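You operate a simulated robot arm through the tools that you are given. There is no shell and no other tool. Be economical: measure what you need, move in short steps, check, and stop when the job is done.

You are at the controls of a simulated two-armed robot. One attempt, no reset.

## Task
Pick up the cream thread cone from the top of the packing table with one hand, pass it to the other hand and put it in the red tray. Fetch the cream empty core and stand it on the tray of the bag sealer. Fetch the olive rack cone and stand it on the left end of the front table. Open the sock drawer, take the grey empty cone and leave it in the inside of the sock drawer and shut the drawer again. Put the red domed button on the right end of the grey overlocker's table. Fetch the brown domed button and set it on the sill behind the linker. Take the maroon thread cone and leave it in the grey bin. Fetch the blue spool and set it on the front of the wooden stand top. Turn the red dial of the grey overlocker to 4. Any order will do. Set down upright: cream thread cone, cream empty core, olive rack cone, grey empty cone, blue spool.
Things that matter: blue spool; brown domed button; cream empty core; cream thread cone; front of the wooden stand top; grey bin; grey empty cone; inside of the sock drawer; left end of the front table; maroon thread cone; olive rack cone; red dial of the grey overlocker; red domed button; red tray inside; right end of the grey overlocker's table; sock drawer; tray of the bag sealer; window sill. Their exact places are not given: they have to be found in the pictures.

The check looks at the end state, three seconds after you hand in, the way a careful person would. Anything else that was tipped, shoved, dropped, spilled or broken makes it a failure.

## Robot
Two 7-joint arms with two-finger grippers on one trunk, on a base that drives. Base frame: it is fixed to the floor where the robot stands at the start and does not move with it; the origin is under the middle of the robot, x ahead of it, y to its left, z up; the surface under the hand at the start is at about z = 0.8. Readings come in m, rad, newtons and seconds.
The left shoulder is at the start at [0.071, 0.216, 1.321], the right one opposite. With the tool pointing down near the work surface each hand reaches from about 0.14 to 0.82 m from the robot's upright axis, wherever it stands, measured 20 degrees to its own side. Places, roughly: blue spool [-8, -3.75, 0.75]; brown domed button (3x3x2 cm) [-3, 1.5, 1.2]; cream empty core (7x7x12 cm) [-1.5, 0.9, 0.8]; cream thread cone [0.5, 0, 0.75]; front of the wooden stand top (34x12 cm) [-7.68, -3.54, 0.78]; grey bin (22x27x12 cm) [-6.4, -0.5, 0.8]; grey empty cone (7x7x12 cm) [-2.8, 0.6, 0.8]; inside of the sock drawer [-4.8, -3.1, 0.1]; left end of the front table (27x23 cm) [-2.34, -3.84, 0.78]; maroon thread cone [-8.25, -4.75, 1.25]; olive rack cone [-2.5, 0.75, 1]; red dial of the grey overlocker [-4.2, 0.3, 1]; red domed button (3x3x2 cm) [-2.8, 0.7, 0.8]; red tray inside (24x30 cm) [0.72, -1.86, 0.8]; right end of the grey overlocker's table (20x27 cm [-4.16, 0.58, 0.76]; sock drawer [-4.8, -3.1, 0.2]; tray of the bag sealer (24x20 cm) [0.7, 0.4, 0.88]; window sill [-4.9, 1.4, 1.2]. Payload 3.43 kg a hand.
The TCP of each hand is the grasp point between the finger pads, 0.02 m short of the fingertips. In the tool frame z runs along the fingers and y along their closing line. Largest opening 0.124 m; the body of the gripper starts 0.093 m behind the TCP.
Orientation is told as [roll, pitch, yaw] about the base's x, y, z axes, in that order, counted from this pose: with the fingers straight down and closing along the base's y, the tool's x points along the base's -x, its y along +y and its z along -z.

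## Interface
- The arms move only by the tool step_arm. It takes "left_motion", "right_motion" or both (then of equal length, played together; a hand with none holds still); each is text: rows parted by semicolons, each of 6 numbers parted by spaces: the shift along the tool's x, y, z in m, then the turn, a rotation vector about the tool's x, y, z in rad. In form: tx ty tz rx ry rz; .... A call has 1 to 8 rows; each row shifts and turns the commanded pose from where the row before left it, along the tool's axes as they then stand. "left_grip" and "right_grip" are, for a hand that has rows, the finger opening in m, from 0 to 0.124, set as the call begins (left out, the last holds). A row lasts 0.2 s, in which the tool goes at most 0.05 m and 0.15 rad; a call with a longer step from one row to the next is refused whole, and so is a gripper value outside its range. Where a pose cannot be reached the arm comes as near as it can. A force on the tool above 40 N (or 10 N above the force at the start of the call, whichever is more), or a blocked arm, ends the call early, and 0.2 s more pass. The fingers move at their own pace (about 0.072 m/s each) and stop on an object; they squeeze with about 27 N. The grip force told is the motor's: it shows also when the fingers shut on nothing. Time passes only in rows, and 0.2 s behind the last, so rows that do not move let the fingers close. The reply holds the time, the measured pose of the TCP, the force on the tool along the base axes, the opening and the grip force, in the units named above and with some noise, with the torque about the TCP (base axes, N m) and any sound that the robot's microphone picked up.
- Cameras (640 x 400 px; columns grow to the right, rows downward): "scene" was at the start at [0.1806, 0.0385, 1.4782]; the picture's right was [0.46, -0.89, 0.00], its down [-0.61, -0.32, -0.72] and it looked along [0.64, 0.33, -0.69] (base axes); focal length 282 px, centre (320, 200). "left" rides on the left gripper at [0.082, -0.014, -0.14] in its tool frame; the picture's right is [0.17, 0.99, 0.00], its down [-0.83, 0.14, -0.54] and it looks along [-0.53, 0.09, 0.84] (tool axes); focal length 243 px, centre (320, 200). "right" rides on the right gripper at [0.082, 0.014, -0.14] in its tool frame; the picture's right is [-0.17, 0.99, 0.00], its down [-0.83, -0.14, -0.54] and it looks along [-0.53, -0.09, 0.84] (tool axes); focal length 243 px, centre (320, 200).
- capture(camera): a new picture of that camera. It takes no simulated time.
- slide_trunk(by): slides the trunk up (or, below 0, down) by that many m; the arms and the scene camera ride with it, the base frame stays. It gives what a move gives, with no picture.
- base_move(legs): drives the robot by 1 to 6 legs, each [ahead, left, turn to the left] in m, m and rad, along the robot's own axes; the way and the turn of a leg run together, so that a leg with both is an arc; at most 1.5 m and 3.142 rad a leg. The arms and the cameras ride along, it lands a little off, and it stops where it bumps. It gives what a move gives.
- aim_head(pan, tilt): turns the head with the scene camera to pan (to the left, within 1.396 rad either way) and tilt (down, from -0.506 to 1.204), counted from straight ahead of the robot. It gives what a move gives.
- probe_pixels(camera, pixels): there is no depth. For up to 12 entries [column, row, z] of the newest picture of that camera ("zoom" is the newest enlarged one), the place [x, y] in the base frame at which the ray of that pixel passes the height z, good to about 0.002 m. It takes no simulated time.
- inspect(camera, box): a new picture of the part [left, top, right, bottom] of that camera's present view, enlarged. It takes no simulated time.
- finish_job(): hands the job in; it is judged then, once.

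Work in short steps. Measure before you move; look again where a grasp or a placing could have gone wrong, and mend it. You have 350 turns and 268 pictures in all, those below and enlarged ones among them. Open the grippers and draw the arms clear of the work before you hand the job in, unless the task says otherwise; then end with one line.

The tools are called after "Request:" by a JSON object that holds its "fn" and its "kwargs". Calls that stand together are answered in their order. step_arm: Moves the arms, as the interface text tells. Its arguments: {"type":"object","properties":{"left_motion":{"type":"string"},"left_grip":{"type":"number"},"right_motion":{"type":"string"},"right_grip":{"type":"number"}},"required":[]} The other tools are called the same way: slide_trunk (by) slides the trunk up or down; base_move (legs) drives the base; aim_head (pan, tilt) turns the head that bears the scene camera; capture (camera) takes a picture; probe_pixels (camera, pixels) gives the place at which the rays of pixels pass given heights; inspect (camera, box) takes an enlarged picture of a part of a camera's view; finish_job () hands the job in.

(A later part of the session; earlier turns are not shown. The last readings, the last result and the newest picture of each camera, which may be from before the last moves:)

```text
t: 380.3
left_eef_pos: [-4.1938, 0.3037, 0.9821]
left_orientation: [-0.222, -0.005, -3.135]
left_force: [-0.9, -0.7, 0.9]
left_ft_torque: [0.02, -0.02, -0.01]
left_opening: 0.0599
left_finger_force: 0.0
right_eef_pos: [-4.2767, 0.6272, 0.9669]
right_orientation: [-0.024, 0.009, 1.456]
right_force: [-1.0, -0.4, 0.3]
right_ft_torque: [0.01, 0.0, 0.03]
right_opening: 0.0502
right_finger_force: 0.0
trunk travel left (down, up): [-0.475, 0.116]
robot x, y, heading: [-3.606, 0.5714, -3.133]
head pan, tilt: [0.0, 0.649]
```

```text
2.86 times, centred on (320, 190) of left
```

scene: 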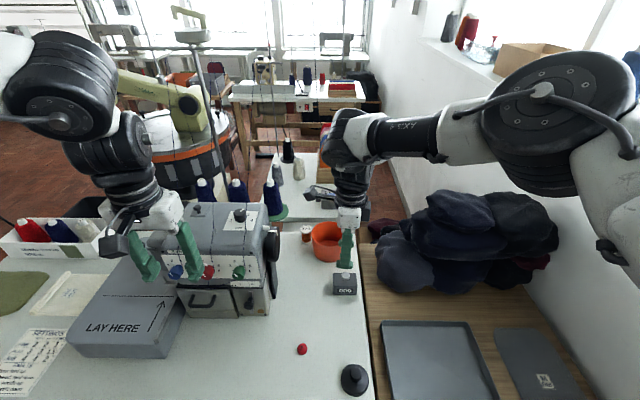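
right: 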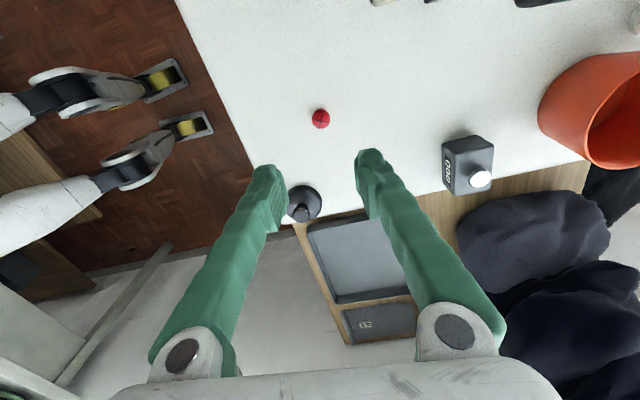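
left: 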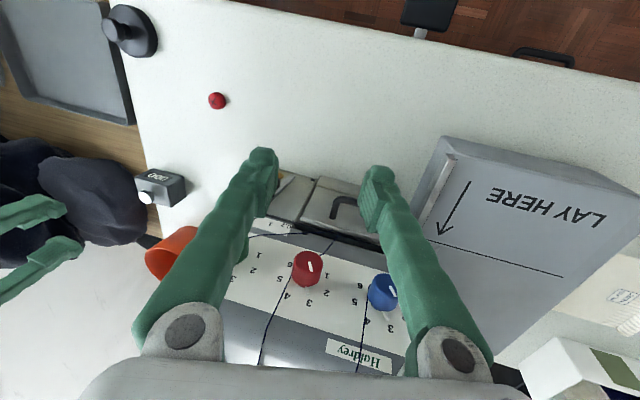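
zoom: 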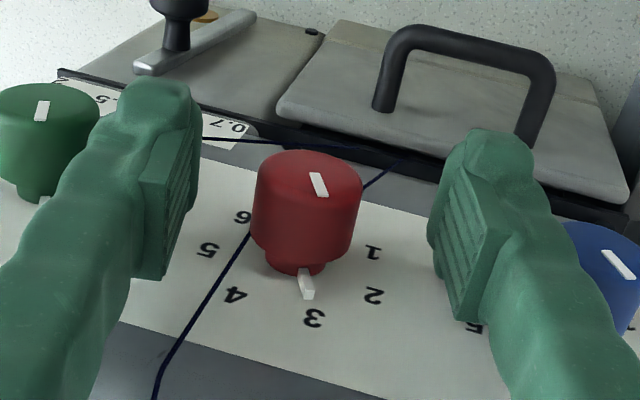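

The dial sits between the pads. I close gently and turn 25° clockwise.

Request:
{"fn": "step_arm", "kwargs": {"left_motion": "0 0 0 0 0 0; 0 0 0 0 0 0; 0 0 0 0 0 0", "left_grip": 0.015}}

Request:
{"fn": "step_arm", "kwargs": {"left_motion": "0 0 0 -0.11 0 0; 0 0 0 -0.11 0 0; 0 0 0 -0.11 0 0; 0 0 0 -0.11 0 0; 0 0 0 0 0 0"}}

Request:
{"fn": "inspect", "kwargs": {"camera": "left", "box": [230, 120, 410, 260]}}

```text
t: 381.1
left_eef_pos: [-4.1933, 0.306, 0.9829]
left_orientation: [-0.221, -0.004, -3.134]
left_force: [-0.3, 8.0, -2.3]
left_ft_torque: [0.11, 0.09, -0.11]
left_opening: 0.0249
left_finger_force: 45.1
right_eef_pos: [-4.2778, 0.6282, 0.9668]
right_orientation: [-0.025, 0.01, 1.455]
right_force: [-0.5, -0.5, -0.4]
right_ft_torque: [0.05, 0.03, -0.04]
right_opening: 0.0502
right_finger_force: 0.1
trunk travel left (down, up): [-0.475, 0.116]
robot x, y, heading: [-3.605, 0.5746, -3.127]
head pan, tilt: [0.0, 0.649]
```

```text
t: 381.6
left_eef_pos: [-4.1927, 0.307, 0.9834]
left_orientation: [-0.069, -0.007, -3.136]
left_force: [5.5, 5.3, 11.0]
left_ft_torque: [0.11, -0.17, 0.45]
left_opening: 0.0249
left_finger_force: 44.9
left hand out of reach, approached as far as the arm can: row 2
right_eef_pos: [-4.2754, 0.6291, 0.9675]
right_orientation: [-0.026, 0.008, 1.454]
right_force: [0.1, -0.6, -0.2]
right_ft_torque: [0.03, 0.01, 0.02]
right_opening: 0.0499
right_finger_force: 0.0
trunk travel left (down, up): [-0.475, 0.116]
robot x, y, heading: [-3.606, 0.5721, -3.126]
head pan, tilt: [0.0, 0.649]
stopped in row 2 (left hand): the force on the tool passed its limit at 53 N (the readings are from after the stop); the commanded pose is now the measured one
```

```text
2.86 times, centred on (320, 190) of left
```

zoom: 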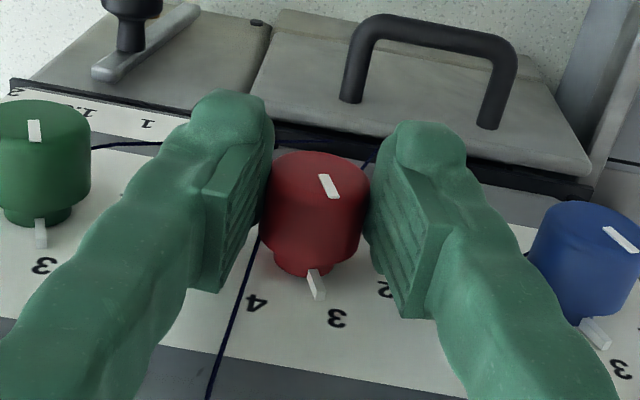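

It turned partly; the side load stopped it. I continue with smaller turns and a slight sideways compensation.

Request:
{"fn": "step_arm", "kwargs": {"left_motion": "0 -0.001 0 -0.05 0 0; 0 -0.001 0 -0.05 0 0; 0 -0.001 0 -0.05 0 0; 0 -0.001 0 -0.05 0 0; 0 -0.001 0 -0.05 0 0; 0 0 0 0 0 0"}}

Request:
{"fn": "inspect", "kwargs": {"camera": "left", "box": [230, 120, 410, 260]}}

```text
t: 382.2
left_eef_pos: [-4.1931, 0.3087, 0.9834]
left_orientation: [0.001, -0.026, 3.138]
left_force: [-12.3, 11.2, -10.5]
left_ft_torque: [0.17, -0.66, 0.1]
left_opening: 0.0251
left_finger_force: 45.1
left hand out of reach, approached as far as the arm can: row 1, 2, 3
right_eef_pos: [-4.2791, 0.6296, 0.9656]
right_orientation: [-0.026, 0.009, 1.452]
right_force: [0.2, 0.7, 0.1]
right_ft_torque: [0.01, 0.02, -0.02]
right_opening: 0.0503
right_finger_force: 0.1
trunk travel left (down, up): [-0.475, 0.116]
robot x, y, heading: [-3.602, 0.574, -3.129]
head pan, tilt: [0.0, 0.649]
stopped in row 3 (left hand): the force on the tool passed its limit at 45 N (the readings are from after the stop); the commanded pose is now the measured one
```

```text
2.86 times, centred on (320, 190) of left
```

zoom: 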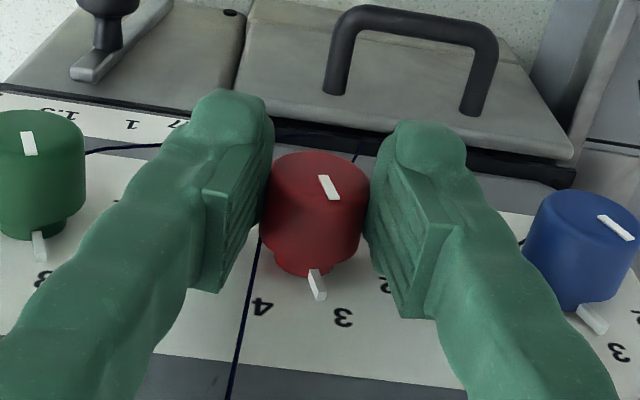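

The dial moved about 12°. I regrip: open, lean back left 0.4 rad, grip again and turn.

Request:
{"fn": "step_arm", "kwargs": {"left_motion": "0 0 0 0 0 0; 0 0 0 0 0 0; 0 0.001 0 0.1 0.006 0; 0 0.001 0 0.1 0.006 0; 0 0.001 0 0.1 0.006 0; 0 0.001 0 0.1 0.006 0; 0 0 0 0 0 0", "left_grip": 0.055}}

Request:
{"fn": "inspect", "kwargs": {"camera": "left", "box": [230, 120, 410, 260]}}

```text
t: 383.9
left_eef_pos: [-4.1899, 0.3015, 0.9838]
left_orientation: [-0.395, -0.001, 3.134]
left_force: [1.2, -0.2, 0.1]
left_ft_torque: [-0.04, -0.04, 0.03]
left_opening: 0.0551
left_finger_force: 0.0
right_eef_pos: [-4.2767, 0.63, 0.9674]
right_orientation: [-0.025, 0.01, 1.452]
right_force: [-0.2, 0.7, 0.3]
right_ft_torque: [-0.03, -0.01, 0.01]
right_opening: 0.0499
right_finger_force: 0.2
trunk travel left (down, up): [-0.475, 0.116]
robot x, y, heading: [-3.604, 0.5741, -3.132]
head pan, tilt: [0.0, 0.649]
```

```text
2.86 times, centred on (320, 190) of left
```

zoom: 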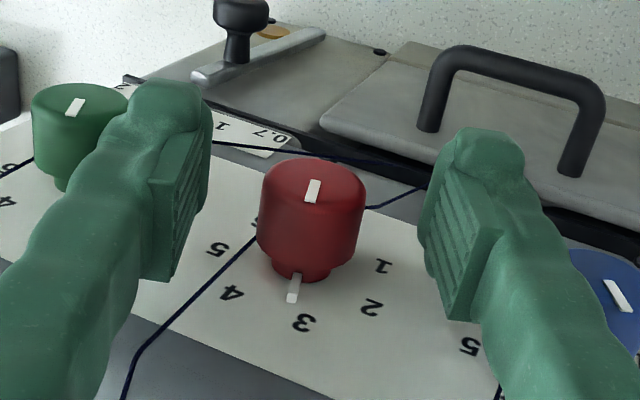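

Request:
{"fn": "step_arm", "kwargs": {"left_motion": "0 0 0 0 0 0; 0 0 0 0 0 0; 0 0 0 0 0 0", "left_grip": 0.018}}

Request:
{"fn": "step_arm", "kwargs": {"left_motion": "0 -0.001 0 -0.07 0 0; 0 -0.001 0 -0.07 0 0; 0 -0.001 0 -0.07 0 0; 0 -0.001 0 -0.07 0 0; 0 -0.001 0 -0.07 0 0; 0 0 0 0 0 0"}}

Request:
{"fn": "step_arm", "kwargs": {"left_motion": "0 -0.001 0 -0.06 0 0; 0 -0.001 0 -0.06 0 0; 0 0 0 0 0 0"}}

Request:
{"fn": "inspect", "kwargs": {"camera": "left", "box": [230, 120, 410, 260]}}

```text
t: 384.6
left_eef_pos: [-4.1901, 0.3037, 0.9838]
left_orientation: [-0.394, -0.003, 3.133]
left_force: [-0.2, 3.9, 1.8]
left_ft_torque: [0.09, 0.1, -0.07]
left_opening: 0.0243
left_finger_force: 45.5
right_eef_pos: [-4.2789, 0.6297, 0.9674]
right_orientation: [-0.024, 0.011, 1.453]
right_force: [0.2, -1.2, 0.2]
right_ft_torque: [0.0, 0.02, 0.01]
right_opening: 0.0501
right_finger_force: 0.0
trunk travel left (down, up): [-0.475, 0.116]
robot x, y, heading: [-3.6028, 0.5727, -3.134]
head pan, tilt: [0.0, 0.649]
```

```text
t: 386.1
left_eef_pos: [-4.1901, 0.3083, 0.9854]
left_orientation: [-0.041, -0.004, 3.134]
left_force: [0.5, 7.8, 1.8]
left_ft_torque: [0.09, 0.91, -0.07]
left_opening: 0.0241
left_finger_force: 45.4
right_eef_pos: [-4.2765, 0.6307, 0.9677]
right_orientation: [-0.025, 0.012, 1.452]
right_force: [0.0, -0.3, -0.5]
right_ft_torque: [0.03, -0.01, -0.02]
right_opening: 0.0498
right_finger_force: 0.1
trunk travel left (down, up): [-0.475, 0.116]
robot x, y, heading: [-3.6022, 0.5778, -3.13]
head pan, tilt: [0.0, 0.649]
```

```text
t: 386.6
left_eef_pos: [-4.1894, 0.3078, 0.9856]
left_orientation: [0.008, -0.022, 3.128]
left_force: [-13.9, 10.6, -11.4]
left_ft_torque: [0.2, -0.62, 0.15]
left_opening: 0.024
left_finger_force: 44.9
left hand out of reach, approached as far as the arm can: row 1, 2
right_eef_pos: [-4.2781, 0.6319, 0.9658]
right_orientation: [-0.026, 0.008, 1.448]
right_force: [0.2, -0.2, -1.1]
right_ft_torque: [0.0, 0.04, 0.02]
right_opening: 0.0502
right_finger_force: 0.0
trunk travel left (down, up): [-0.475, 0.116]
robot x, y, heading: [-3.6039, 0.5743, -3.134]
head pan, tilt: [0.0, 0.649]
stopped in row 2 (left hand): the force on the tool passed its limit at 47 N (the readings are from after the stop); the commanded pose is now the measured one
```

```text
2.86 times, centred on (320, 190) of left
```

zoom: 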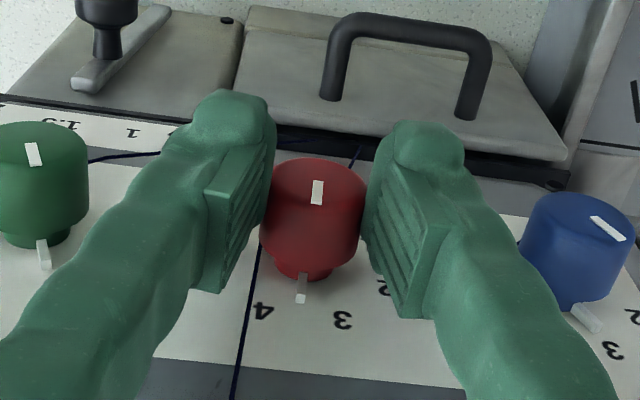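

The pointer is about two-thirds of the way. One more regrip and stroke.

Request:
{"fn": "step_arm", "kwargs": {"left_motion": "0 0 0 0 0 0; 0 0 0 0 0 0; 0 0.001 0 0.1 0.005 0; 0 0.001 0 0.1 0.005 0; 0 0.001 0 0.1 0.005 0; 0 0.001 0 0.1 0.005 0; 0 0 0 0 0 0", "left_grip": 0.055}}

Request:
{"fn": "inspect", "kwargs": {"camera": "left", "box": [260, 150, 370, 240]}}

Request:
{"fn": "inspect", "kwargs": {"camera": "scene", "box": [170, 240, 260, 300]}}

```text
t: 388.2
left_eef_pos: [-4.1862, 0.3027, 0.9861]
left_orientation: [-0.387, -0.001, 3.124]
left_force: [0.1, 0.2, -0.5]
left_ft_torque: [-0.06, 0.02, -0.01]
left_opening: 0.0551
left_finger_force: 0.1
right_eef_pos: [-4.2779, 0.6318, 0.9657]
right_orientation: [-0.026, 0.007, 1.448]
right_force: [0.5, 0.1, -0.2]
right_ft_torque: [0.02, 0.01, 0.02]
right_opening: 0.05
right_finger_force: 0.1
trunk travel left (down, up): [-0.475, 0.116]
robot x, y, heading: [-3.6012, 0.5752, -3.131]
head pan, tilt: [0.0, 0.649]
```

```text
4.44 times, centred on (315, 195) of left
```

zoom: 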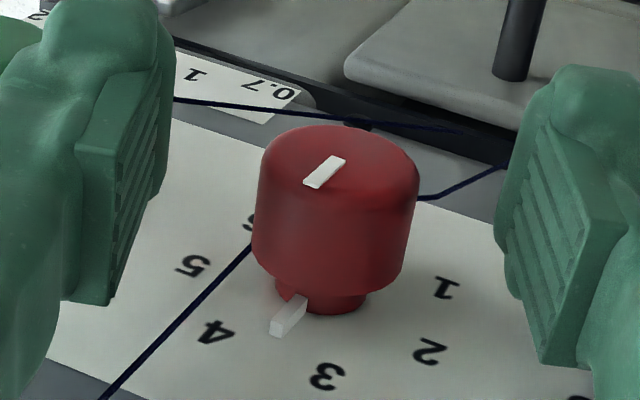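

```text
6.67 times, centred on (215, 270) of scene
```

zoom: 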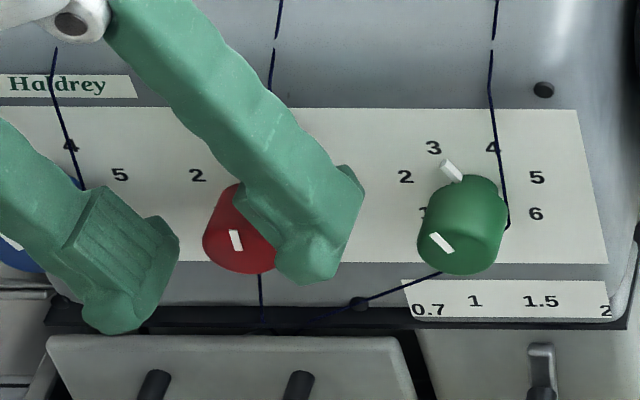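

From fitting the label positions, the dial is now at +10.5° and label 4 is at +25.9°: 15.4° (0.27 rad) remain. I grip and turn 0.28.

Request:
{"fn": "step_arm", "kwargs": {"left_motion": "-0.003 0 0 0 0 0; 0 0 0 0 0 0; 0 0 0 0 0 0", "left_grip": 0.018}}

Request:
{"fn": "step_arm", "kwargs": {"left_motion": "0 -0.001 0 -0.07 0 0; 0 -0.001 0 -0.07 0 0; 0 -0.001 0 -0.07 0 0; 0 -0.001 0 -0.07 0 0; 0 0 0 0 0 0"}}

Request:
{"fn": "step_arm", "kwargs": {"left_motion": "0 0 0 0 0 0; 0 0 0 0 0 0; 0.03 0 0 0 0 0; 0.04 0 -0.02 0 0 0; 0.02 0 -0.03 0 0 0", "left_grip": 0.06}}

Request:
{"fn": "inspect", "kwargs": {"camera": "left", "box": [250, 170, 380, 290]}}

```text
t: 389.0
left_eef_pos: [-4.1897, 0.3016, 0.9861]
left_orientation: [-0.386, 0.001, 3.125]
left_force: [1.5, -2.3, -1.9]
left_ft_torque: [-0.01, -0.16, -0.02]
left_opening: 0.0233
left_finger_force: 45.4
right_eef_pos: [-4.2768, 0.631, 0.9663]
right_orientation: [-0.023, 0.009, 1.45]
right_force: [0.4, 0.1, 0.0]
right_ft_torque: [0.04, 0.0, -0.01]
right_opening: 0.0502
right_finger_force: 0.0
trunk travel left (down, up): [-0.475, 0.116]
robot x, y, heading: [-3.6035, 0.5749, -3.13]
head pan, tilt: [0.0, 0.649]
```

```text
t: 390.2
left_eef_pos: [-4.19, 0.3068, 0.9877]
left_orientation: [-0.107, 0.002, 3.125]
left_force: [3.0, 1.5, -6.8]
left_ft_torque: [0.02, -0.05, 0.08]
left_opening: 0.023
left_finger_force: 44.8
right_eef_pos: [-4.2782, 0.631, 0.9666]
right_orientation: [-0.028, 0.008, 1.449]
right_force: [-0.2, -0.5, 0.4]
right_ft_torque: [-0.01, 0.0, 0.01]
right_opening: 0.0501
right_finger_force: 0.2
trunk travel left (down, up): [-0.475, 0.116]
robot x, y, heading: [-3.6022, 0.5732, -3.136]
head pan, tilt: [0.0, 0.649]
```

```text
t: 391.4
left_eef_pos: [-4.0993, 0.2989, 1.0375]
left_orientation: [-0.106, 0.0, 3.124]
left_force: [-0.3, 0.7, -0.2]
left_ft_torque: [-0.03, 0.02, 0.02]
left_opening: 0.0599
left_finger_force: 0.1
right_eef_pos: [-4.2771, 0.6323, 0.9676]
right_orientation: [-0.024, 0.01, 1.448]
right_force: [-0.2, 0.8, 0.3]
right_ft_torque: [0.02, 0.04, -0.01]
right_opening: 0.0501
right_finger_force: 0.1
trunk travel left (down, up): [-0.475, 0.116]
robot x, y, heading: [-3.6005, 0.5747, -3.131]
head pan, tilt: [0.0, 0.649]
```

```text
3.33 times, centred on (315, 230) of left
```

zoom: 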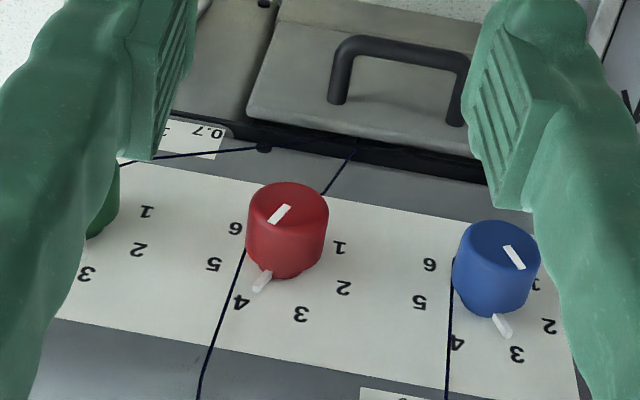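

The dial now reads 4 (≈24.5° vs 25.9°). I level the left hand, raise both hands, back off and turn to face the window for the brown button.

Request:
{"fn": "step_arm", "kwargs": {"left_motion": "0.02 0 -0.03 -0.1 0 0; 0 0 -0.03 0 0 0; 0 0 -0.03 0 0 0; 0 0 -0.03 0 0 0; 0 0 0 0 0 0; 0 0 0 0 0 0", "right_motion": "0 0 -0.04 0.025 0 0; 0 0 -0.04 0 0 0; 0 0 -0.04 0 0 0; 0 0 -0.04 0 0 0; 0 0 -0.04 0 0 0; 0 0 0 0 0 0"}}

Request:
{"fn": "base_move", "kwargs": {"legs": [[-0.2, 0.1, 0], [0, 0, -1.58]]}}

Request:
{"fn": "aim_head", "kwargs": {"pan": -0.2, "tilt": 0.4}}

Request:
{"fn": "capture", "kwargs": {"camera": "scene"}}

```text
t: 393.0
left_eef_pos: [-4.0808, 0.296, 1.1573]
left_orientation: [-0.006, 0.0, 3.124]
left_force: [-0.4, -0.1, -0.2]
left_ft_torque: [-0.03, -0.01, 0.01]
left_opening: 0.0602
left_finger_force: 0.1
right_eef_pos: [-4.2912, 0.6776, 1.1338]
right_orientation: [-0.095, -0.01, 1.387]
right_force: [0.3, 0.1, 0.0]
right_ft_torque: [0.01, 0.01, -0.01]
right_opening: 0.05
right_finger_force: 0.0
trunk travel left (down, up): [-0.475, 0.116]
robot x, y, heading: [-3.6001, 0.5734, -3.131]
head pan, tilt: [0.0, 0.649]
stopped in row 6 (right hand): the arm was blocked; the commanded pose is now the measured one
```

```text
t: 400.2
left_eef_pos: [-3.6775, 0.9525, 1.1563]
left_orientation: [-0.006, 0.0, 1.55]
left_force: [0.3, -0.1, 0.1]
left_ft_torque: [0.01, -0.01, -0.03]
left_opening: 0.06
left_finger_force: 0.0
right_eef_pos: [-3.2941, 1.1638, 1.1366]
right_orientation: [-0.089, -0.009, -0.187]
right_force: [-0.1, 0.4, -0.8]
right_ft_torque: [0.02, -0.02, -0.02]
right_opening: 0.0501
right_finger_force: 0.0
trunk travel left (down, up): [-0.475, 0.116]
robot x, y, heading: [-3.398, 0.474, 1.579]
head pan, tilt: [0.0, 0.649]
```

```text
t: 401.0
left_eef_pos: [-3.6788, 0.9518, 1.1563]
left_orientation: [-0.006, 0.0, 1.553]
left_force: [-0.2, -1.0, -0.5]
left_ft_torque: [0.02, -0.01, 0.01]
left_opening: 0.0599
left_finger_force: 0.1
right_eef_pos: [-3.2941, 1.1649, 1.137]
right_orientation: [-0.092, -0.009, -0.187]
right_force: [0.3, 0.7, 0.7]
right_ft_torque: [0.0, -0.01, -0.02]
right_opening: 0.0499
right_finger_force: 0.0
trunk travel left (down, up): [-0.475, 0.116]
robot x, y, heading: [-3.4002, 0.4726, 1.576]
head pan, tilt: [-0.201, 0.4]
```

```text
131 pictures are left
```

scene: 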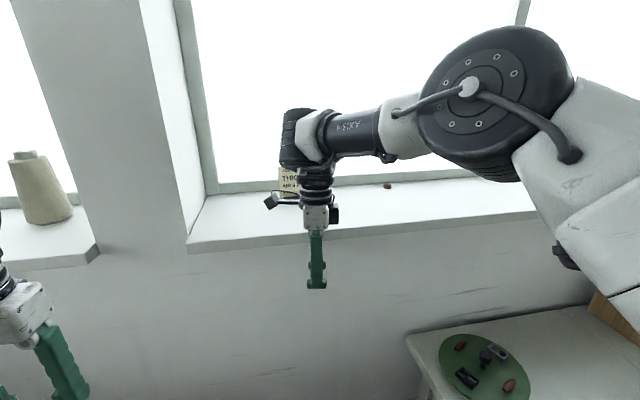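

Request:
{"fn": "probe_pixels", "kwargs": {"camera": "scene", "pixels": [[386, 186, 1.15], [386, 186, 1.2], [386, 186, 1.25], [188, 243, 1.2], [300, 236, 1.2], [205, 196, 1.2], [440, 180, 1.2]]}}

Request:
{"fn": "inspect", "kwargs": {"camera": "scene", "box": [330, 150, 470, 240]}}

```text
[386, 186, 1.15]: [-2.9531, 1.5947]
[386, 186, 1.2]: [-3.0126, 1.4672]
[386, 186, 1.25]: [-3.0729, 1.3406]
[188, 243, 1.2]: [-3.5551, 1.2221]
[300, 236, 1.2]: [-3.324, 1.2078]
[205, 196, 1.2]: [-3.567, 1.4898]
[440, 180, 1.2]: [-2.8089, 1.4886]
```

```text
4.44 times, centred on (400, 195) of scene
```

zoom: 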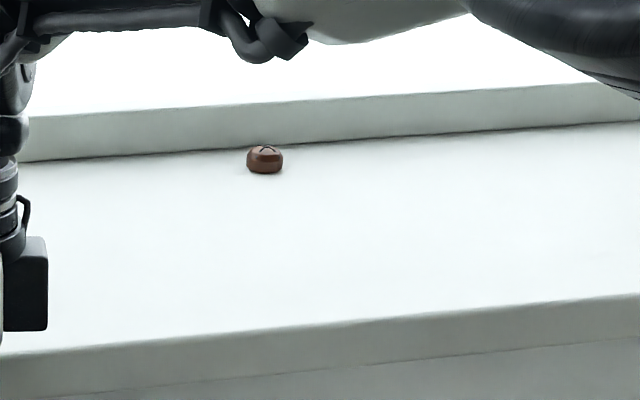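

The brown button is at (-3.019,1.453) on the sill (top ≈1.196), close to the window frame. I back up a little and raise the trunk before preparing the right hand.

Request:
{"fn": "base_move", "kwargs": {"legs": [[-0.25, 0, 0]]}}

Request:
{"fn": "slide_trunk", "kwargs": {"by": 0.11}}

Request:
{"fn": "step_arm", "kwargs": {"right_motion": "0 0 0 0.08 0.01 0; 0 0 0 0 0 -0.14; 0 0 0 0 0 -0.14; 0 0 0 0 0 -0.14; 0 0 0 0 0 -0.14; 0 0 0 0 0 -0.14; 0 0 0 0 0 -0.14; 0 0 0 0 0 -0.14"}}

```text
t: 403.1
left_eef_pos: [-3.675, 0.7025, 1.1559]
left_orientation: [-0.006, 0.001, 1.549]
left_force: [0.4, 0.3, 0.0]
left_ft_torque: [-0.02, 0.0, 0.0]
left_opening: 0.0598
left_finger_force: 0.0
right_eef_pos: [-3.2917, 0.9152, 1.136]
right_orientation: [-0.092, -0.009, -0.189]
right_force: [-0.6, 0.3, 0.2]
right_ft_torque: [-0.06, 0.01, 0.03]
right_opening: 0.0498
right_finger_force: 0.1
trunk travel left (down, up): [-0.475, 0.116]
robot x, y, heading: [-3.4018, 0.2215, 1.579]
head pan, tilt: [-0.201, 0.4]
```

```text
t: 404.6
left_eef_pos: [-3.6765, 0.7024, 1.2648]
left_orientation: [-0.006, 0.002, 1.549]
left_force: [0.2, 0.2, -1.4]
left_ft_torque: [0.0, 0.0, -0.04]
left_opening: 0.0602
left_finger_force: 0.0
right_eef_pos: [-3.2843, 0.8884, 1.4197]
right_orientation: [0.161, 0.046, -0.197]
right_force: [-0.4, 0.4, 0.2]
right_ft_torque: [0.0, -0.02, -0.02]
right_opening: 0.0498
right_finger_force: 0.1
trunk travel left (down, up): [-0.585, 0.006]
robot x, y, heading: [-3.3971, 0.2249, 1.577]
head pan, tilt: [-0.201, 0.4]
```

```text
t: 406.4
left_eef_pos: [-3.676, 0.7017, 1.2664]
left_orientation: [-0.004, 0.001, 1.551]
left_force: [0.6, 1.2, -0.5]
left_ft_torque: [0.01, -0.01, -0.02]
left_opening: 0.0599
left_finger_force: 0.0
right_eef_pos: [-3.2987, 0.8663, 1.4057]
right_orientation: [0.088, -0.034, 0.767]
right_force: [0.9, 0.4, 0.0]
right_ft_torque: [-0.01, -0.03, 0.02]
right_opening: 0.0501
right_finger_force: 0.0
right hand out of reach, approached as far as the arm can: row 1, 2
trunk travel left (down, up): [-0.585, 0.006]
robot x, y, heading: [-3.3958, 0.2288, 1.575]
head pan, tilt: [-0.201, 0.4]
```

Request:
{"fn": "step_arm", "kwargs": {"right_motion": "0 0 0.035 0.044 0.017 0; 0 0 0.035 0.044 0.017 0; 0 0 0.035 0 0 0; 0 0 0.03 0 0 -0.14; 0 0 0 0 0 -0.14; 0 0 0 0 -0.12 0; 0 0 0 0 -0.12 0; 0 0 0 0 0 0"}}

```text
t: 408.1
left_eef_pos: [-3.6757, 0.7017, 1.2661]
left_orientation: [-0.007, 0.003, 1.549]
left_force: [0.0, 0.0, 0.3]
left_ft_torque: [0.0, 0.01, -0.02]
left_opening: 0.0598
left_finger_force: 0.0
right_eef_pos: [-3.315, 0.8571, 1.2683]
right_orientation: [-0.005, -0.247, 1.063]
right_force: [0.8, 0.7, 0.4]
right_ft_torque: [-0.03, 0.03, 0.03]
right_opening: 0.05
right_finger_force: 0.0
right hand out of reach, approached as far as the arm can: row 1, 2
trunk travel left (down, up): [-0.585, 0.006]
robot x, y, heading: [-3.3999, 0.2214, 1.573]
head pan, tilt: [-0.201, 0.4]
```

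Request:
{"fn": "step_arm", "kwargs": {"right_motion": "-0.0141 -0.0262 0.0036 0 0 0; -0.0141 -0.0262 0.0036 0 0 0; -0.0141 -0.0262 0.0036 0 0 0; -0.0141 -0.0262 0.0036 0 0 0; -0.0141 -0.0262 0.0036 0 0 0; 0 0 0 0 0 0"}}

Request:
{"fn": "aim_head", "kwargs": {"pan": -0.6, "tilt": 0.8}}

Request:
{"fn": "capture", "kwargs": {"camera": "scene"}}

```text
t: 409.6
left_eef_pos: [-3.6773, 0.703, 1.265]
left_orientation: [-0.003, 0.001, 1.55]
left_force: [0.5, 0.4, -0.5]
left_ft_torque: [0.0, 0.02, 0.02]
left_opening: 0.0603
left_finger_force: 0.0
right_eef_pos: [-3.173, 0.8549, 1.2739]
right_orientation: [0.001, -0.248, 1.074]
right_force: [-0.6, 0.1, 0.8]
right_ft_torque: [0.03, -0.03, 0.02]
right_opening: 0.0498
right_finger_force: 0.0
trunk travel left (down, up): [-0.585, 0.006]
robot x, y, heading: [-3.3958, 0.2232, 1.57]
head pan, tilt: [-0.201, 0.4]
```

```text
t: 410.4
left_eef_pos: [-3.6768, 0.7013, 1.2655]
left_orientation: [-0.005, -0.001, 1.55]
left_force: [0.5, -0.1, 0.9]
left_ft_torque: [0.01, 0.01, 0.0]
left_opening: 0.06
left_finger_force: 0.1
right_eef_pos: [-3.1723, 0.855, 1.2746]
right_orientation: [0.0, -0.248, 1.071]
right_force: [0.0, -0.9, -0.2]
right_ft_torque: [0.01, 0.0, -0.02]
right_opening: 0.05
right_finger_force: 0.0
trunk travel left (down, up): [-0.585, 0.006]
robot x, y, heading: [-3.3978, 0.228, 1.579]
head pan, tilt: [-0.6, 0.799]
```

```text
129 pictures are left
```

scene: 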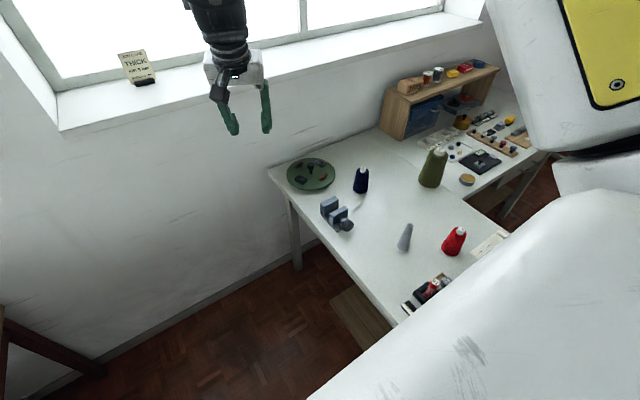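

The arm moved out freely. I extend 0.06 m further right, then drive forward toward the sill.

Request:
{"fn": "step_arm", "kwargs": {"right_motion": "-0.0141 -0.0262 0.0036 0 0 0; -0.0141 -0.0262 0.0036 0 0 0; 0 0 0 0 0 0"}}

Request:
{"fn": "probe_pixels", "kwargs": {"camera": "scene", "pixels": [[268, 172, 0.8], [400, 318, 0.8], [400, 250, 0.8], [430, 187, 0.8], [60, 130, 1.2], [150, 82, 1.2]]}}

Request:
{"fn": "base_move", "kwargs": {"legs": [[0.45, 0, 0]]}}

Request:
{"fn": "capture", "kwargs": {"camera": "right"}}

```text
t: 411.2
left_eef_pos: [-3.6776, 0.7017, 1.2656]
left_orientation: [-0.007, -0.001, 1.551]
left_force: [-0.9, 0.5, -0.6]
left_ft_torque: [0.01, -0.02, -0.02]
left_opening: 0.0599
left_finger_force: 0.0
right_eef_pos: [-3.1231, 0.8436, 1.2681]
right_orientation: [0.001, -0.251, 1.072]
right_force: [-0.4, -0.7, 0.4]
right_ft_torque: [0.01, -0.04, 0.03]
right_opening: 0.0501
right_finger_force: 0.0
right hand out of reach, approached as far as the arm can: row 2
trunk travel left (down, up): [-0.585, 0.006]
robot x, y, heading: [-3.3965, 0.226, 1.574]
head pan, tilt: [-0.6, 0.799]
```

```text
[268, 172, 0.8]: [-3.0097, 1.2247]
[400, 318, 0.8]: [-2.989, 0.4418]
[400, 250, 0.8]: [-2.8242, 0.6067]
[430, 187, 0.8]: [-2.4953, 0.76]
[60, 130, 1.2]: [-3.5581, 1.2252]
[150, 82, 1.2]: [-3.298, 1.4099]
```

```text
t: 414.5
left_eef_pos: [-3.6776, 1.1477, 1.2668]
left_orientation: [-0.006, -0.001, 1.549]
left_force: [0.6, -0.2, -0.3]
left_ft_torque: [0.03, 0.01, -0.01]
left_opening: 0.06
left_finger_force: 0.0
right_eef_pos: [-3.1234, 1.2893, 1.2683]
right_orientation: [0.005, -0.254, 1.068]
right_force: [1.0, -1.5, -0.1]
right_ft_torque: [0.02, 0.0, 0.01]
right_opening: 0.0501
right_finger_force: 0.1
trunk travel left (down, up): [-0.585, 0.006]
robot x, y, heading: [-3.3977, 0.6747, 1.575]
head pan, tilt: [-0.6, 0.799]
```

```text
128 pictures are left
```

right: 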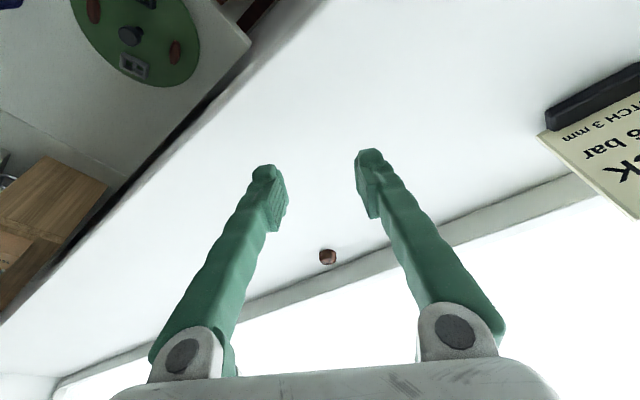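

Request:
{"fn": "probe_pixels", "kwargs": {"camera": "right", "pixels": [[328, 256, 1.206], [328, 256, 1.2], [450, 243, 1.2]]}}

Request:
{"fn": "step_arm", "kwargs": {"left_motion": "0.04 0 0 0 0 0; 0.04 0 0 0 0 0; 0.04 0 0 0 0 0; 0.04 0 0 0 0 0; 0.03 0 0 0 0 0; 0 0 0 0 0 0"}}

```text
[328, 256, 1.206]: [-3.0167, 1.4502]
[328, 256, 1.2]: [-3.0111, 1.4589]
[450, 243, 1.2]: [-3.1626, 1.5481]
```

```text
t: 415.9
left_eef_pos: [-3.7154, 0.9909, 1.2778]
left_orientation: [-0.006, 0.005, 1.548]
left_force: [-0.9, 0.7, -0.1]
left_ft_torque: [-0.03, 0.03, 0.01]
left_opening: 0.06
left_finger_force: 0.1
left hand out of reach, approached as far as the arm can: row 3, 4, 5
right_eef_pos: [-3.1224, 1.2922, 1.267]
right_orientation: [-0.001, -0.249, 1.067]
right_force: [0.0, 0.2, 0.2]
right_ft_torque: [-0.02, 0.0, 0.01]
right_opening: 0.0499
right_finger_force: 0.1
trunk travel left (down, up): [-0.585, 0.006]
robot x, y, heading: [-3.4015, 0.6711, 1.572]
head pan, tilt: [-0.6, 0.799]
```

Request:
{"fn": "base_move", "kwargs": {"legs": [[0.15, -0.105, 0]]}}

Request:
{"fn": "capture", "kwargs": {"camera": "right"}}

```text
t: 417.9
left_eef_pos: [-3.6132, 1.1397, 1.2763]
left_orientation: [-0.006, 0.0, 1.546]
left_force: [-0.7, 0.1, -0.1]
left_ft_torque: [0.02, 0.0, 0.01]
left_opening: 0.0601
left_finger_force: 0.0
right_eef_pos: [-3.023, 1.4407, 1.2688]
right_orientation: [0.004, -0.252, 1.068]
right_force: [-1.0, -1.1, -0.5]
right_ft_torque: [-0.02, -0.02, -0.04]
right_opening: 0.0501
right_finger_force: 0.0
trunk travel left (down, up): [-0.585, 0.006]
robot x, y, heading: [-3.2961, 0.8206, 1.574]
head pan, tilt: [-0.6, 0.799]
```

```text
127 pictures are left
```

right: 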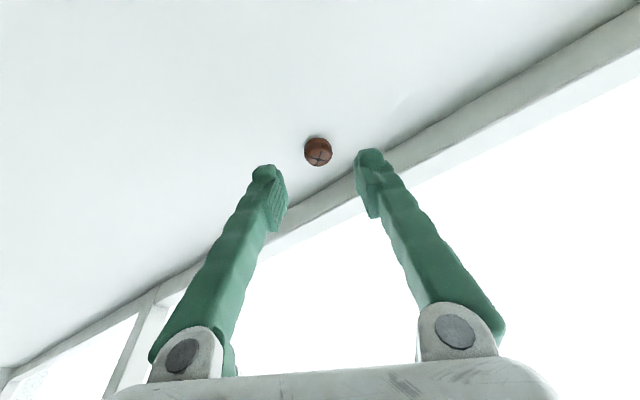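

The button is aligned along the tool axis. I descend ~0.046 along it.

Request:
{"fn": "step_arm", "kwargs": {"right_motion": "0 0 0.02 0 0 0; 0 -0.001 0.015 0 0 0; 0 0 0.01 0 0 0; 0 0 0 0 0 0"}}

Request:
{"fn": "inspect", "kwargs": {"camera": "right", "box": [230, 110, 410, 250]}}

```text
t: 418.9
left_eef_pos: [-3.6123, 1.1425, 1.278]
left_orientation: [-0.006, 0.001, 1.549]
left_force: [0.2, 0.1, -0.3]
left_ft_torque: [0.0, 0.0, -0.03]
left_opening: 0.0598
left_finger_force: 0.0
right_eef_pos: [-3.0157, 1.4492, 1.2227]
right_orientation: [0.004, -0.251, 1.067]
right_force: [0.1, -0.7, 0.5]
right_ft_torque: [-0.02, -0.01, 0.03]
right_opening: 0.0501
right_finger_force: 0.0
trunk travel left (down, up): [-0.585, 0.006]
robot x, y, heading: [-3.3001, 0.8223, 1.572]
head pan, tilt: [-0.6, 0.799]
```

```text
2.86 times, centred on (320, 180) of right
```

zoom: 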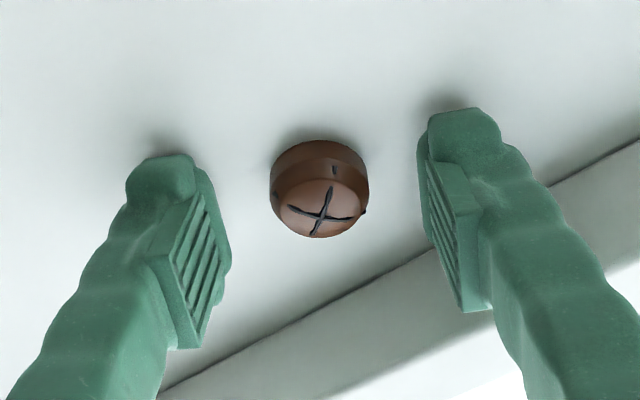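

Request:
{"fn": "step_arm", "kwargs": {"right_motion": "0 0 0.003 0 0 0; 0 0 0 0 0 0; 0 0 0 0 0 0; 0 0 0 0 0 0", "right_grip": 0.01}}

Request:
{"fn": "inspect", "kwargs": {"camera": "right", "box": [230, 110, 410, 250]}}

```text
t: 419.9
left_eef_pos: [-3.6114, 1.1411, 1.2768]
left_orientation: [-0.007, 0.002, 1.548]
left_force: [0.6, 0.0, 0.2]
left_ft_torque: [0.02, 0.01, 0.01]
left_opening: 0.0601
left_finger_force: 0.0
right_eef_pos: [-3.0148, 1.4503, 1.2215]
right_orientation: [0.003, -0.253, 1.067]
right_force: [-0.3, 0.1, 2.2]
right_ft_torque: [0.02, -0.03, 0.0]
right_opening: 0.0209
right_finger_force: 27.3
trunk travel left (down, up): [-0.585, 0.006]
robot x, y, heading: [-3.296, 0.8194, 1.577]
head pan, tilt: [-0.6, 0.799]
```

```text
2.86 times, centred on (320, 180) of right
```

zoom: 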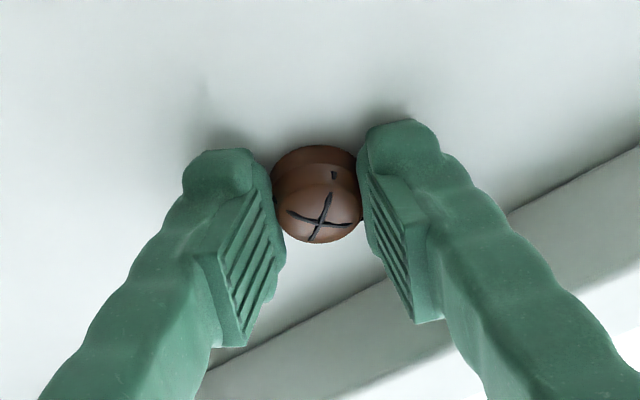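

Brown button gripped. I lift it, back off, and look left toward the linker and its sill.

Request:
{"fn": "step_arm", "kwargs": {"right_motion": "0 0 -0.03 0 0 0; 0 0 -0.04 0 0 0; 0 0 -0.02 0 0 0; 0 0 0 0 0 0"}}

Request:
{"fn": "base_move", "kwargs": {"legs": [[-0.4, 0.1, 0], [0, 0, 0.9]]}}

Request:
{"fn": "aim_head", "kwargs": {"pan": 0.15, "tilt": 0.4}}

Request:
{"fn": "capture", "kwargs": {"camera": "scene"}}

```text
t: 420.9
left_eef_pos: [-3.6115, 1.1419, 1.2762]
left_orientation: [-0.007, 0.002, 1.549]
left_force: [0.0, -0.8, 0.2]
left_ft_torque: [0.0, -0.01, 0.02]
left_opening: 0.06
left_finger_force: 0.1
right_eef_pos: [-3.0242, 1.431, 1.3066]
right_orientation: [0.002, -0.251, 1.066]
right_force: [0.4, 0.3, 0.0]
right_ft_torque: [0.0, -0.02, 0.02]
right_opening: 0.0207
right_finger_force: 26.7
trunk travel left (down, up): [-0.585, 0.006]
robot x, y, heading: [-3.2975, 0.8202, 1.577]
head pan, tilt: [-0.6, 0.799]
```

```text
t: 427.1
left_eef_pos: [-3.8449, 0.3702, 1.2775]
left_orientation: [-0.008, 0.002, 2.44]
left_force: [0.5, 1.0, 0.5]
left_ft_torque: [0.01, -0.02, -0.02]
left_opening: 0.0601
left_finger_force: 0.1
right_eef_pos: [-3.7004, 1.0089, 1.3075]
right_orientation: [0.003, -0.252, 1.955]
right_force: [1.0, 0.2, -0.7]
right_ft_torque: [0.01, -0.01, -0.02]
right_opening: 0.0207
right_finger_force: 27.0
trunk travel left (down, up): [-0.585, 0.006]
robot x, y, heading: [-3.3939, 0.4152, 2.469]
head pan, tilt: [-0.6, 0.799]
```

```text
t: 428.2
left_eef_pos: [-3.8441, 0.3696, 1.2774]
left_orientation: [-0.006, 0.001, 2.441]
left_force: [0.0, 0.7, 0.9]
left_ft_torque: [0.01, -0.01, -0.02]
left_opening: 0.06
left_finger_force: 0.1
right_eef_pos: [-3.6995, 1.0082, 1.308]
right_orientation: [0.005, -0.254, 1.956]
right_force: [0.6, 0.5, -0.2]
right_ft_torque: [0.03, -0.01, 0.01]
right_opening: 0.0209
right_finger_force: 26.4
trunk travel left (down, up): [-0.585, 0.006]
robot x, y, heading: [-3.399, 0.4165, 2.467]
head pan, tilt: [0.15, 0.4]
```

```text
124 pictures are left
```

scene: 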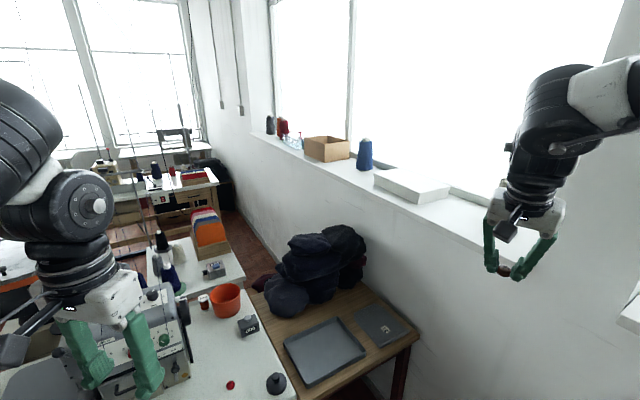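

Request:
{"fn": "probe_pixels", "kwargs": {"camera": "scene", "pixels": [[250, 133, 1.2], [373, 185, 1.2], [420, 203, 1.2], [450, 190, 1.2], [365, 168, 1.2], [330, 160, 1.2], [395, 165, 1.2], [340, 235, 1.05], [480, 235, 1.2], [460, 193, 1.2]]}}

Request:
{"fn": "inspect", "kwargs": {"camera": "scene", "box": [290, 110, 510, 270]}}

```text
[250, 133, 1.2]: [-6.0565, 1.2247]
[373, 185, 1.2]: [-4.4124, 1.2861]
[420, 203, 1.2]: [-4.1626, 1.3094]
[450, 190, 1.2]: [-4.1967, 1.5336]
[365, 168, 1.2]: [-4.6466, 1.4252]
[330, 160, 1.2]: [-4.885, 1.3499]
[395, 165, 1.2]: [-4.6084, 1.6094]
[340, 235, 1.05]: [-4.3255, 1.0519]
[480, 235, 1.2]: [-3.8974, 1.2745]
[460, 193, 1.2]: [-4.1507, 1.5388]
```

```text
2.50 times, centred on (400, 190) of scene
```

zoom: 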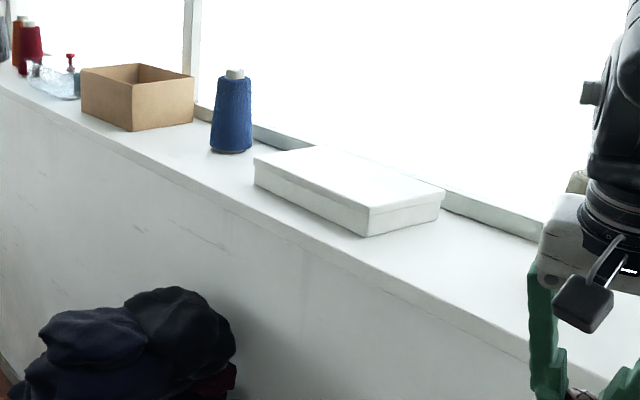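

Request:
{"fn": "probe_pixels", "kwargs": {"camera": "scene", "pixels": [[418, 338, 0.8], [296, 398, 0.8], [398, 398, 0.0], [355, 290, 0.82]]}}

```text
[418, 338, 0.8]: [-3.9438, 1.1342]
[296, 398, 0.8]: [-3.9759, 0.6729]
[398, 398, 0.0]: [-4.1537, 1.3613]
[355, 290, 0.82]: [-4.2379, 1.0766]
```

Request:
{"fn": "base_move", "kwargs": {"legs": [[0.38, 0, 0]]}}

Request:
{"fn": "step_arm", "kwargs": {"right_motion": "-0.023 0.0095 0.006 0 0 0; -0.023 0.0095 0.006 0 0 0; -0.023 0.0095 0.006 0 0 0; 0 0 0 0 0 0"}}

Request:
{"fn": "capture", "kwargs": {"camera": "right"}}

```text
t: 431.0
left_eef_pos: [-4.1388, 0.6073, 1.2781]
left_orientation: [-0.008, 0.0, 2.435]
left_force: [1.2, -0.3, 0.8]
left_ft_torque: [0.0, 0.02, 0.0]
left_opening: 0.06
left_finger_force: 0.1
right_eef_pos: [-3.9918, 1.2459, 1.3102]
right_orientation: [0.006, -0.255, 1.953]
right_force: [-0.7, 0.3, 0.5]
right_ft_torque: [0.01, -0.01, 0.03]
right_opening: 0.0208
right_finger_force: 26.8
trunk travel left (down, up): [-0.585, 0.006]
robot x, y, heading: [-3.694, 0.6506, 2.465]
head pan, tilt: [0.15, 0.4]
```

```text
t: 432.0
left_eef_pos: [-4.1391, 0.6085, 1.278]
left_orientation: [-0.006, 0.002, 2.434]
left_force: [0.1, -0.2, 0.0]
left_ft_torque: [0.04, -0.01, 0.0]
left_opening: 0.06
left_finger_force: 0.0
right_eef_pos: [-4.0366, 1.2457, 1.2914]
right_orientation: [0.008, -0.256, 1.947]
right_force: [0.8, -0.5, 0.2]
right_ft_torque: [-0.02, -0.02, -0.01]
right_opening: 0.0207
right_finger_force: 27.0
right hand out of reach, approached as far as the arm can: row 1, 2, 3
trunk travel left (down, up): [-0.585, 0.006]
robot x, y, heading: [-3.6934, 0.6519, 2.467]
head pan, tilt: [0.15, 0.4]
```

```text
122 pictures are left
```

right: 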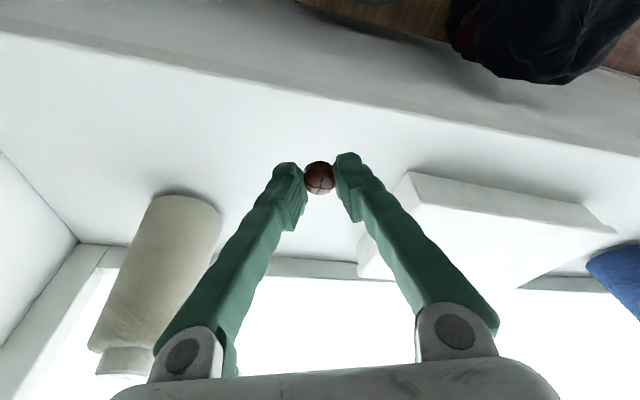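

Request:
{"fn": "base_move", "kwargs": {"legs": [[0.05, -0.05, 0]]}}

Request:
{"fn": "step_arm", "kwargs": {"right_motion": "0 0 0.03 0 0 0; 0 0 0.02 0 0 0; 0 0 0.01 0 0 0; 0 0 0 0 0 0"}}

Request:
{"fn": "capture", "kwargs": {"camera": "right"}}

```text
t: 433.4
left_eef_pos: [-4.1456, 0.6761, 1.2782]
left_orientation: [-0.007, 0.0, 2.439]
left_force: [0.4, -0.7, -0.6]
left_ft_torque: [0.04, 0.0, 0.0]
left_opening: 0.0601
left_finger_force: 0.0
right_eef_pos: [-4.0431, 1.3146, 1.2927]
right_orientation: [0.006, -0.26, 1.949]
right_force: [-0.7, 0.2, 0.4]
right_ft_torque: [0.0, -0.01, 0.01]
right_opening: 0.0205
right_finger_force: 26.9
trunk travel left (down, up): [-0.585, 0.006]
robot x, y, heading: [-3.7026, 0.7162, 2.462]
head pan, tilt: [0.15, 0.4]
```

```text
t: 434.4
left_eef_pos: [-4.1463, 0.6773, 1.2772]
left_orientation: [-0.008, 0.002, 2.437]
left_force: [1.0, 0.8, 0.2]
left_ft_torque: [0.01, 0.01, -0.02]
left_opening: 0.0602
left_finger_force: 0.0
right_eef_pos: [-4.051, 1.3299, 1.232]
right_orientation: [0.008, -0.258, 1.947]
right_force: [0.0, 0.7, 0.3]
right_ft_torque: [-0.02, -0.02, 0.03]
right_opening: 0.0205
right_finger_force: 26.7
trunk travel left (down, up): [-0.585, 0.006]
robot x, y, heading: [-3.6974, 0.7237, 2.464]
head pan, tilt: [0.15, 0.4]
```

```text
121 pictures are left
```

right: 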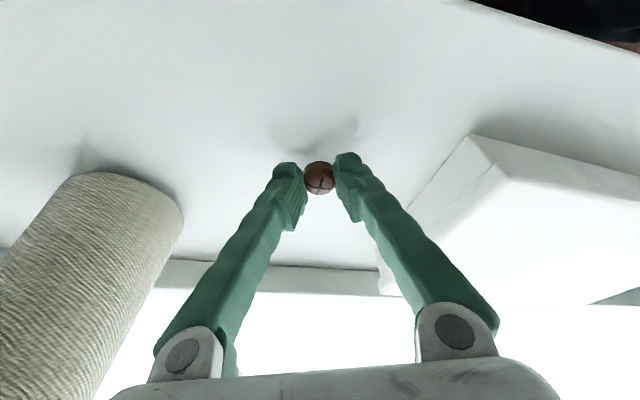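

Request:
{"fn": "step_arm", "kwargs": {"right_motion": "0 0 0.005 0 0 0; 0 0 0.005 0 0 0; 0 0 0.003 0 0 0; 0 0 0 0 0 0"}}

Request:
{"fn": "step_arm", "kwargs": {"right_motion": "0 0 0 0 0 0; 0 0 0 0 0 0; 0 0 0 0 0 0", "right_grip": 0.04}}

Request:
{"fn": "step_arm", "kwargs": {"right_motion": "0 0 -0.02 0 0 0; 0 0 -0.03 0 0 0; 0 0 -0.03 0 0 0; 0 0 0 0 0 0"}}

Request:
{"fn": "capture", "kwargs": {"camera": "right"}}

```text
t: 435.4
left_eef_pos: [-4.1466, 0.6775, 1.278]
left_orientation: [-0.006, 0.002, 2.436]
left_force: [1.0, -0.4, -0.1]
left_ft_torque: [0.0, -0.05, -0.01]
left_opening: 0.0601
left_finger_force: 0.1
right_eef_pos: [-4.0525, 1.3323, 1.2218]
right_orientation: [0.011, -0.259, 1.948]
right_force: [-0.8, 0.5, 6.0]
right_ft_torque: [0.02, -0.08, -0.01]
right_opening: 0.0205
right_finger_force: 27.1
trunk travel left (down, up): [-0.585, 0.006]
robot x, y, heading: [-3.7032, 0.7202, 2.462]
head pan, tilt: [0.15, 0.4]
```

```text
t: 436.1
left_eef_pos: [-4.1451, 0.6767, 1.2769]
left_orientation: [-0.008, 0.003, 2.435]
left_force: [0.8, -0.8, 0.5]
left_ft_torque: [0.02, 0.01, -0.01]
left_opening: 0.0602
left_finger_force: 0.1
right_eef_pos: [-4.0517, 1.332, 1.2204]
right_orientation: [0.01, -0.258, 1.947]
right_force: [-2.9, -2.8, 3.5]
right_ft_torque: [-0.06, 0.0, -0.01]
right_opening: 0.0376
right_finger_force: 0.2
trunk travel left (down, up): [-0.585, 0.006]
robot x, y, heading: [-3.7002, 0.7219, 2.458]
head pan, tilt: [0.15, 0.4]
```

```text
t: 437.1
left_eef_pos: [-4.1456, 0.6773, 1.2758]
left_orientation: [-0.007, 0.001, 2.436]
left_force: [0.8, 0.0, 0.2]
left_ft_torque: [0.0, -0.01, 0.01]
left_opening: 0.06
left_finger_force: 0.0
right_eef_pos: [-4.0442, 1.3139, 1.2977]
right_orientation: [0.007, -0.256, 1.949]
right_force: [0.1, 0.8, 0.4]
right_ft_torque: [0.0, 0.01, -0.02]
right_opening: 0.0402
right_finger_force: 0.0
trunk travel left (down, up): [-0.585, 0.006]
robot x, y, heading: [-3.6989, 0.7212, 2.462]
head pan, tilt: [0.15, 0.4]
```

```text
120 pictures are left
```

right: 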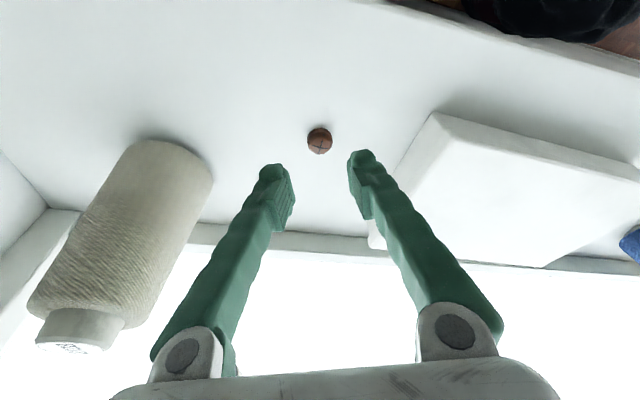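

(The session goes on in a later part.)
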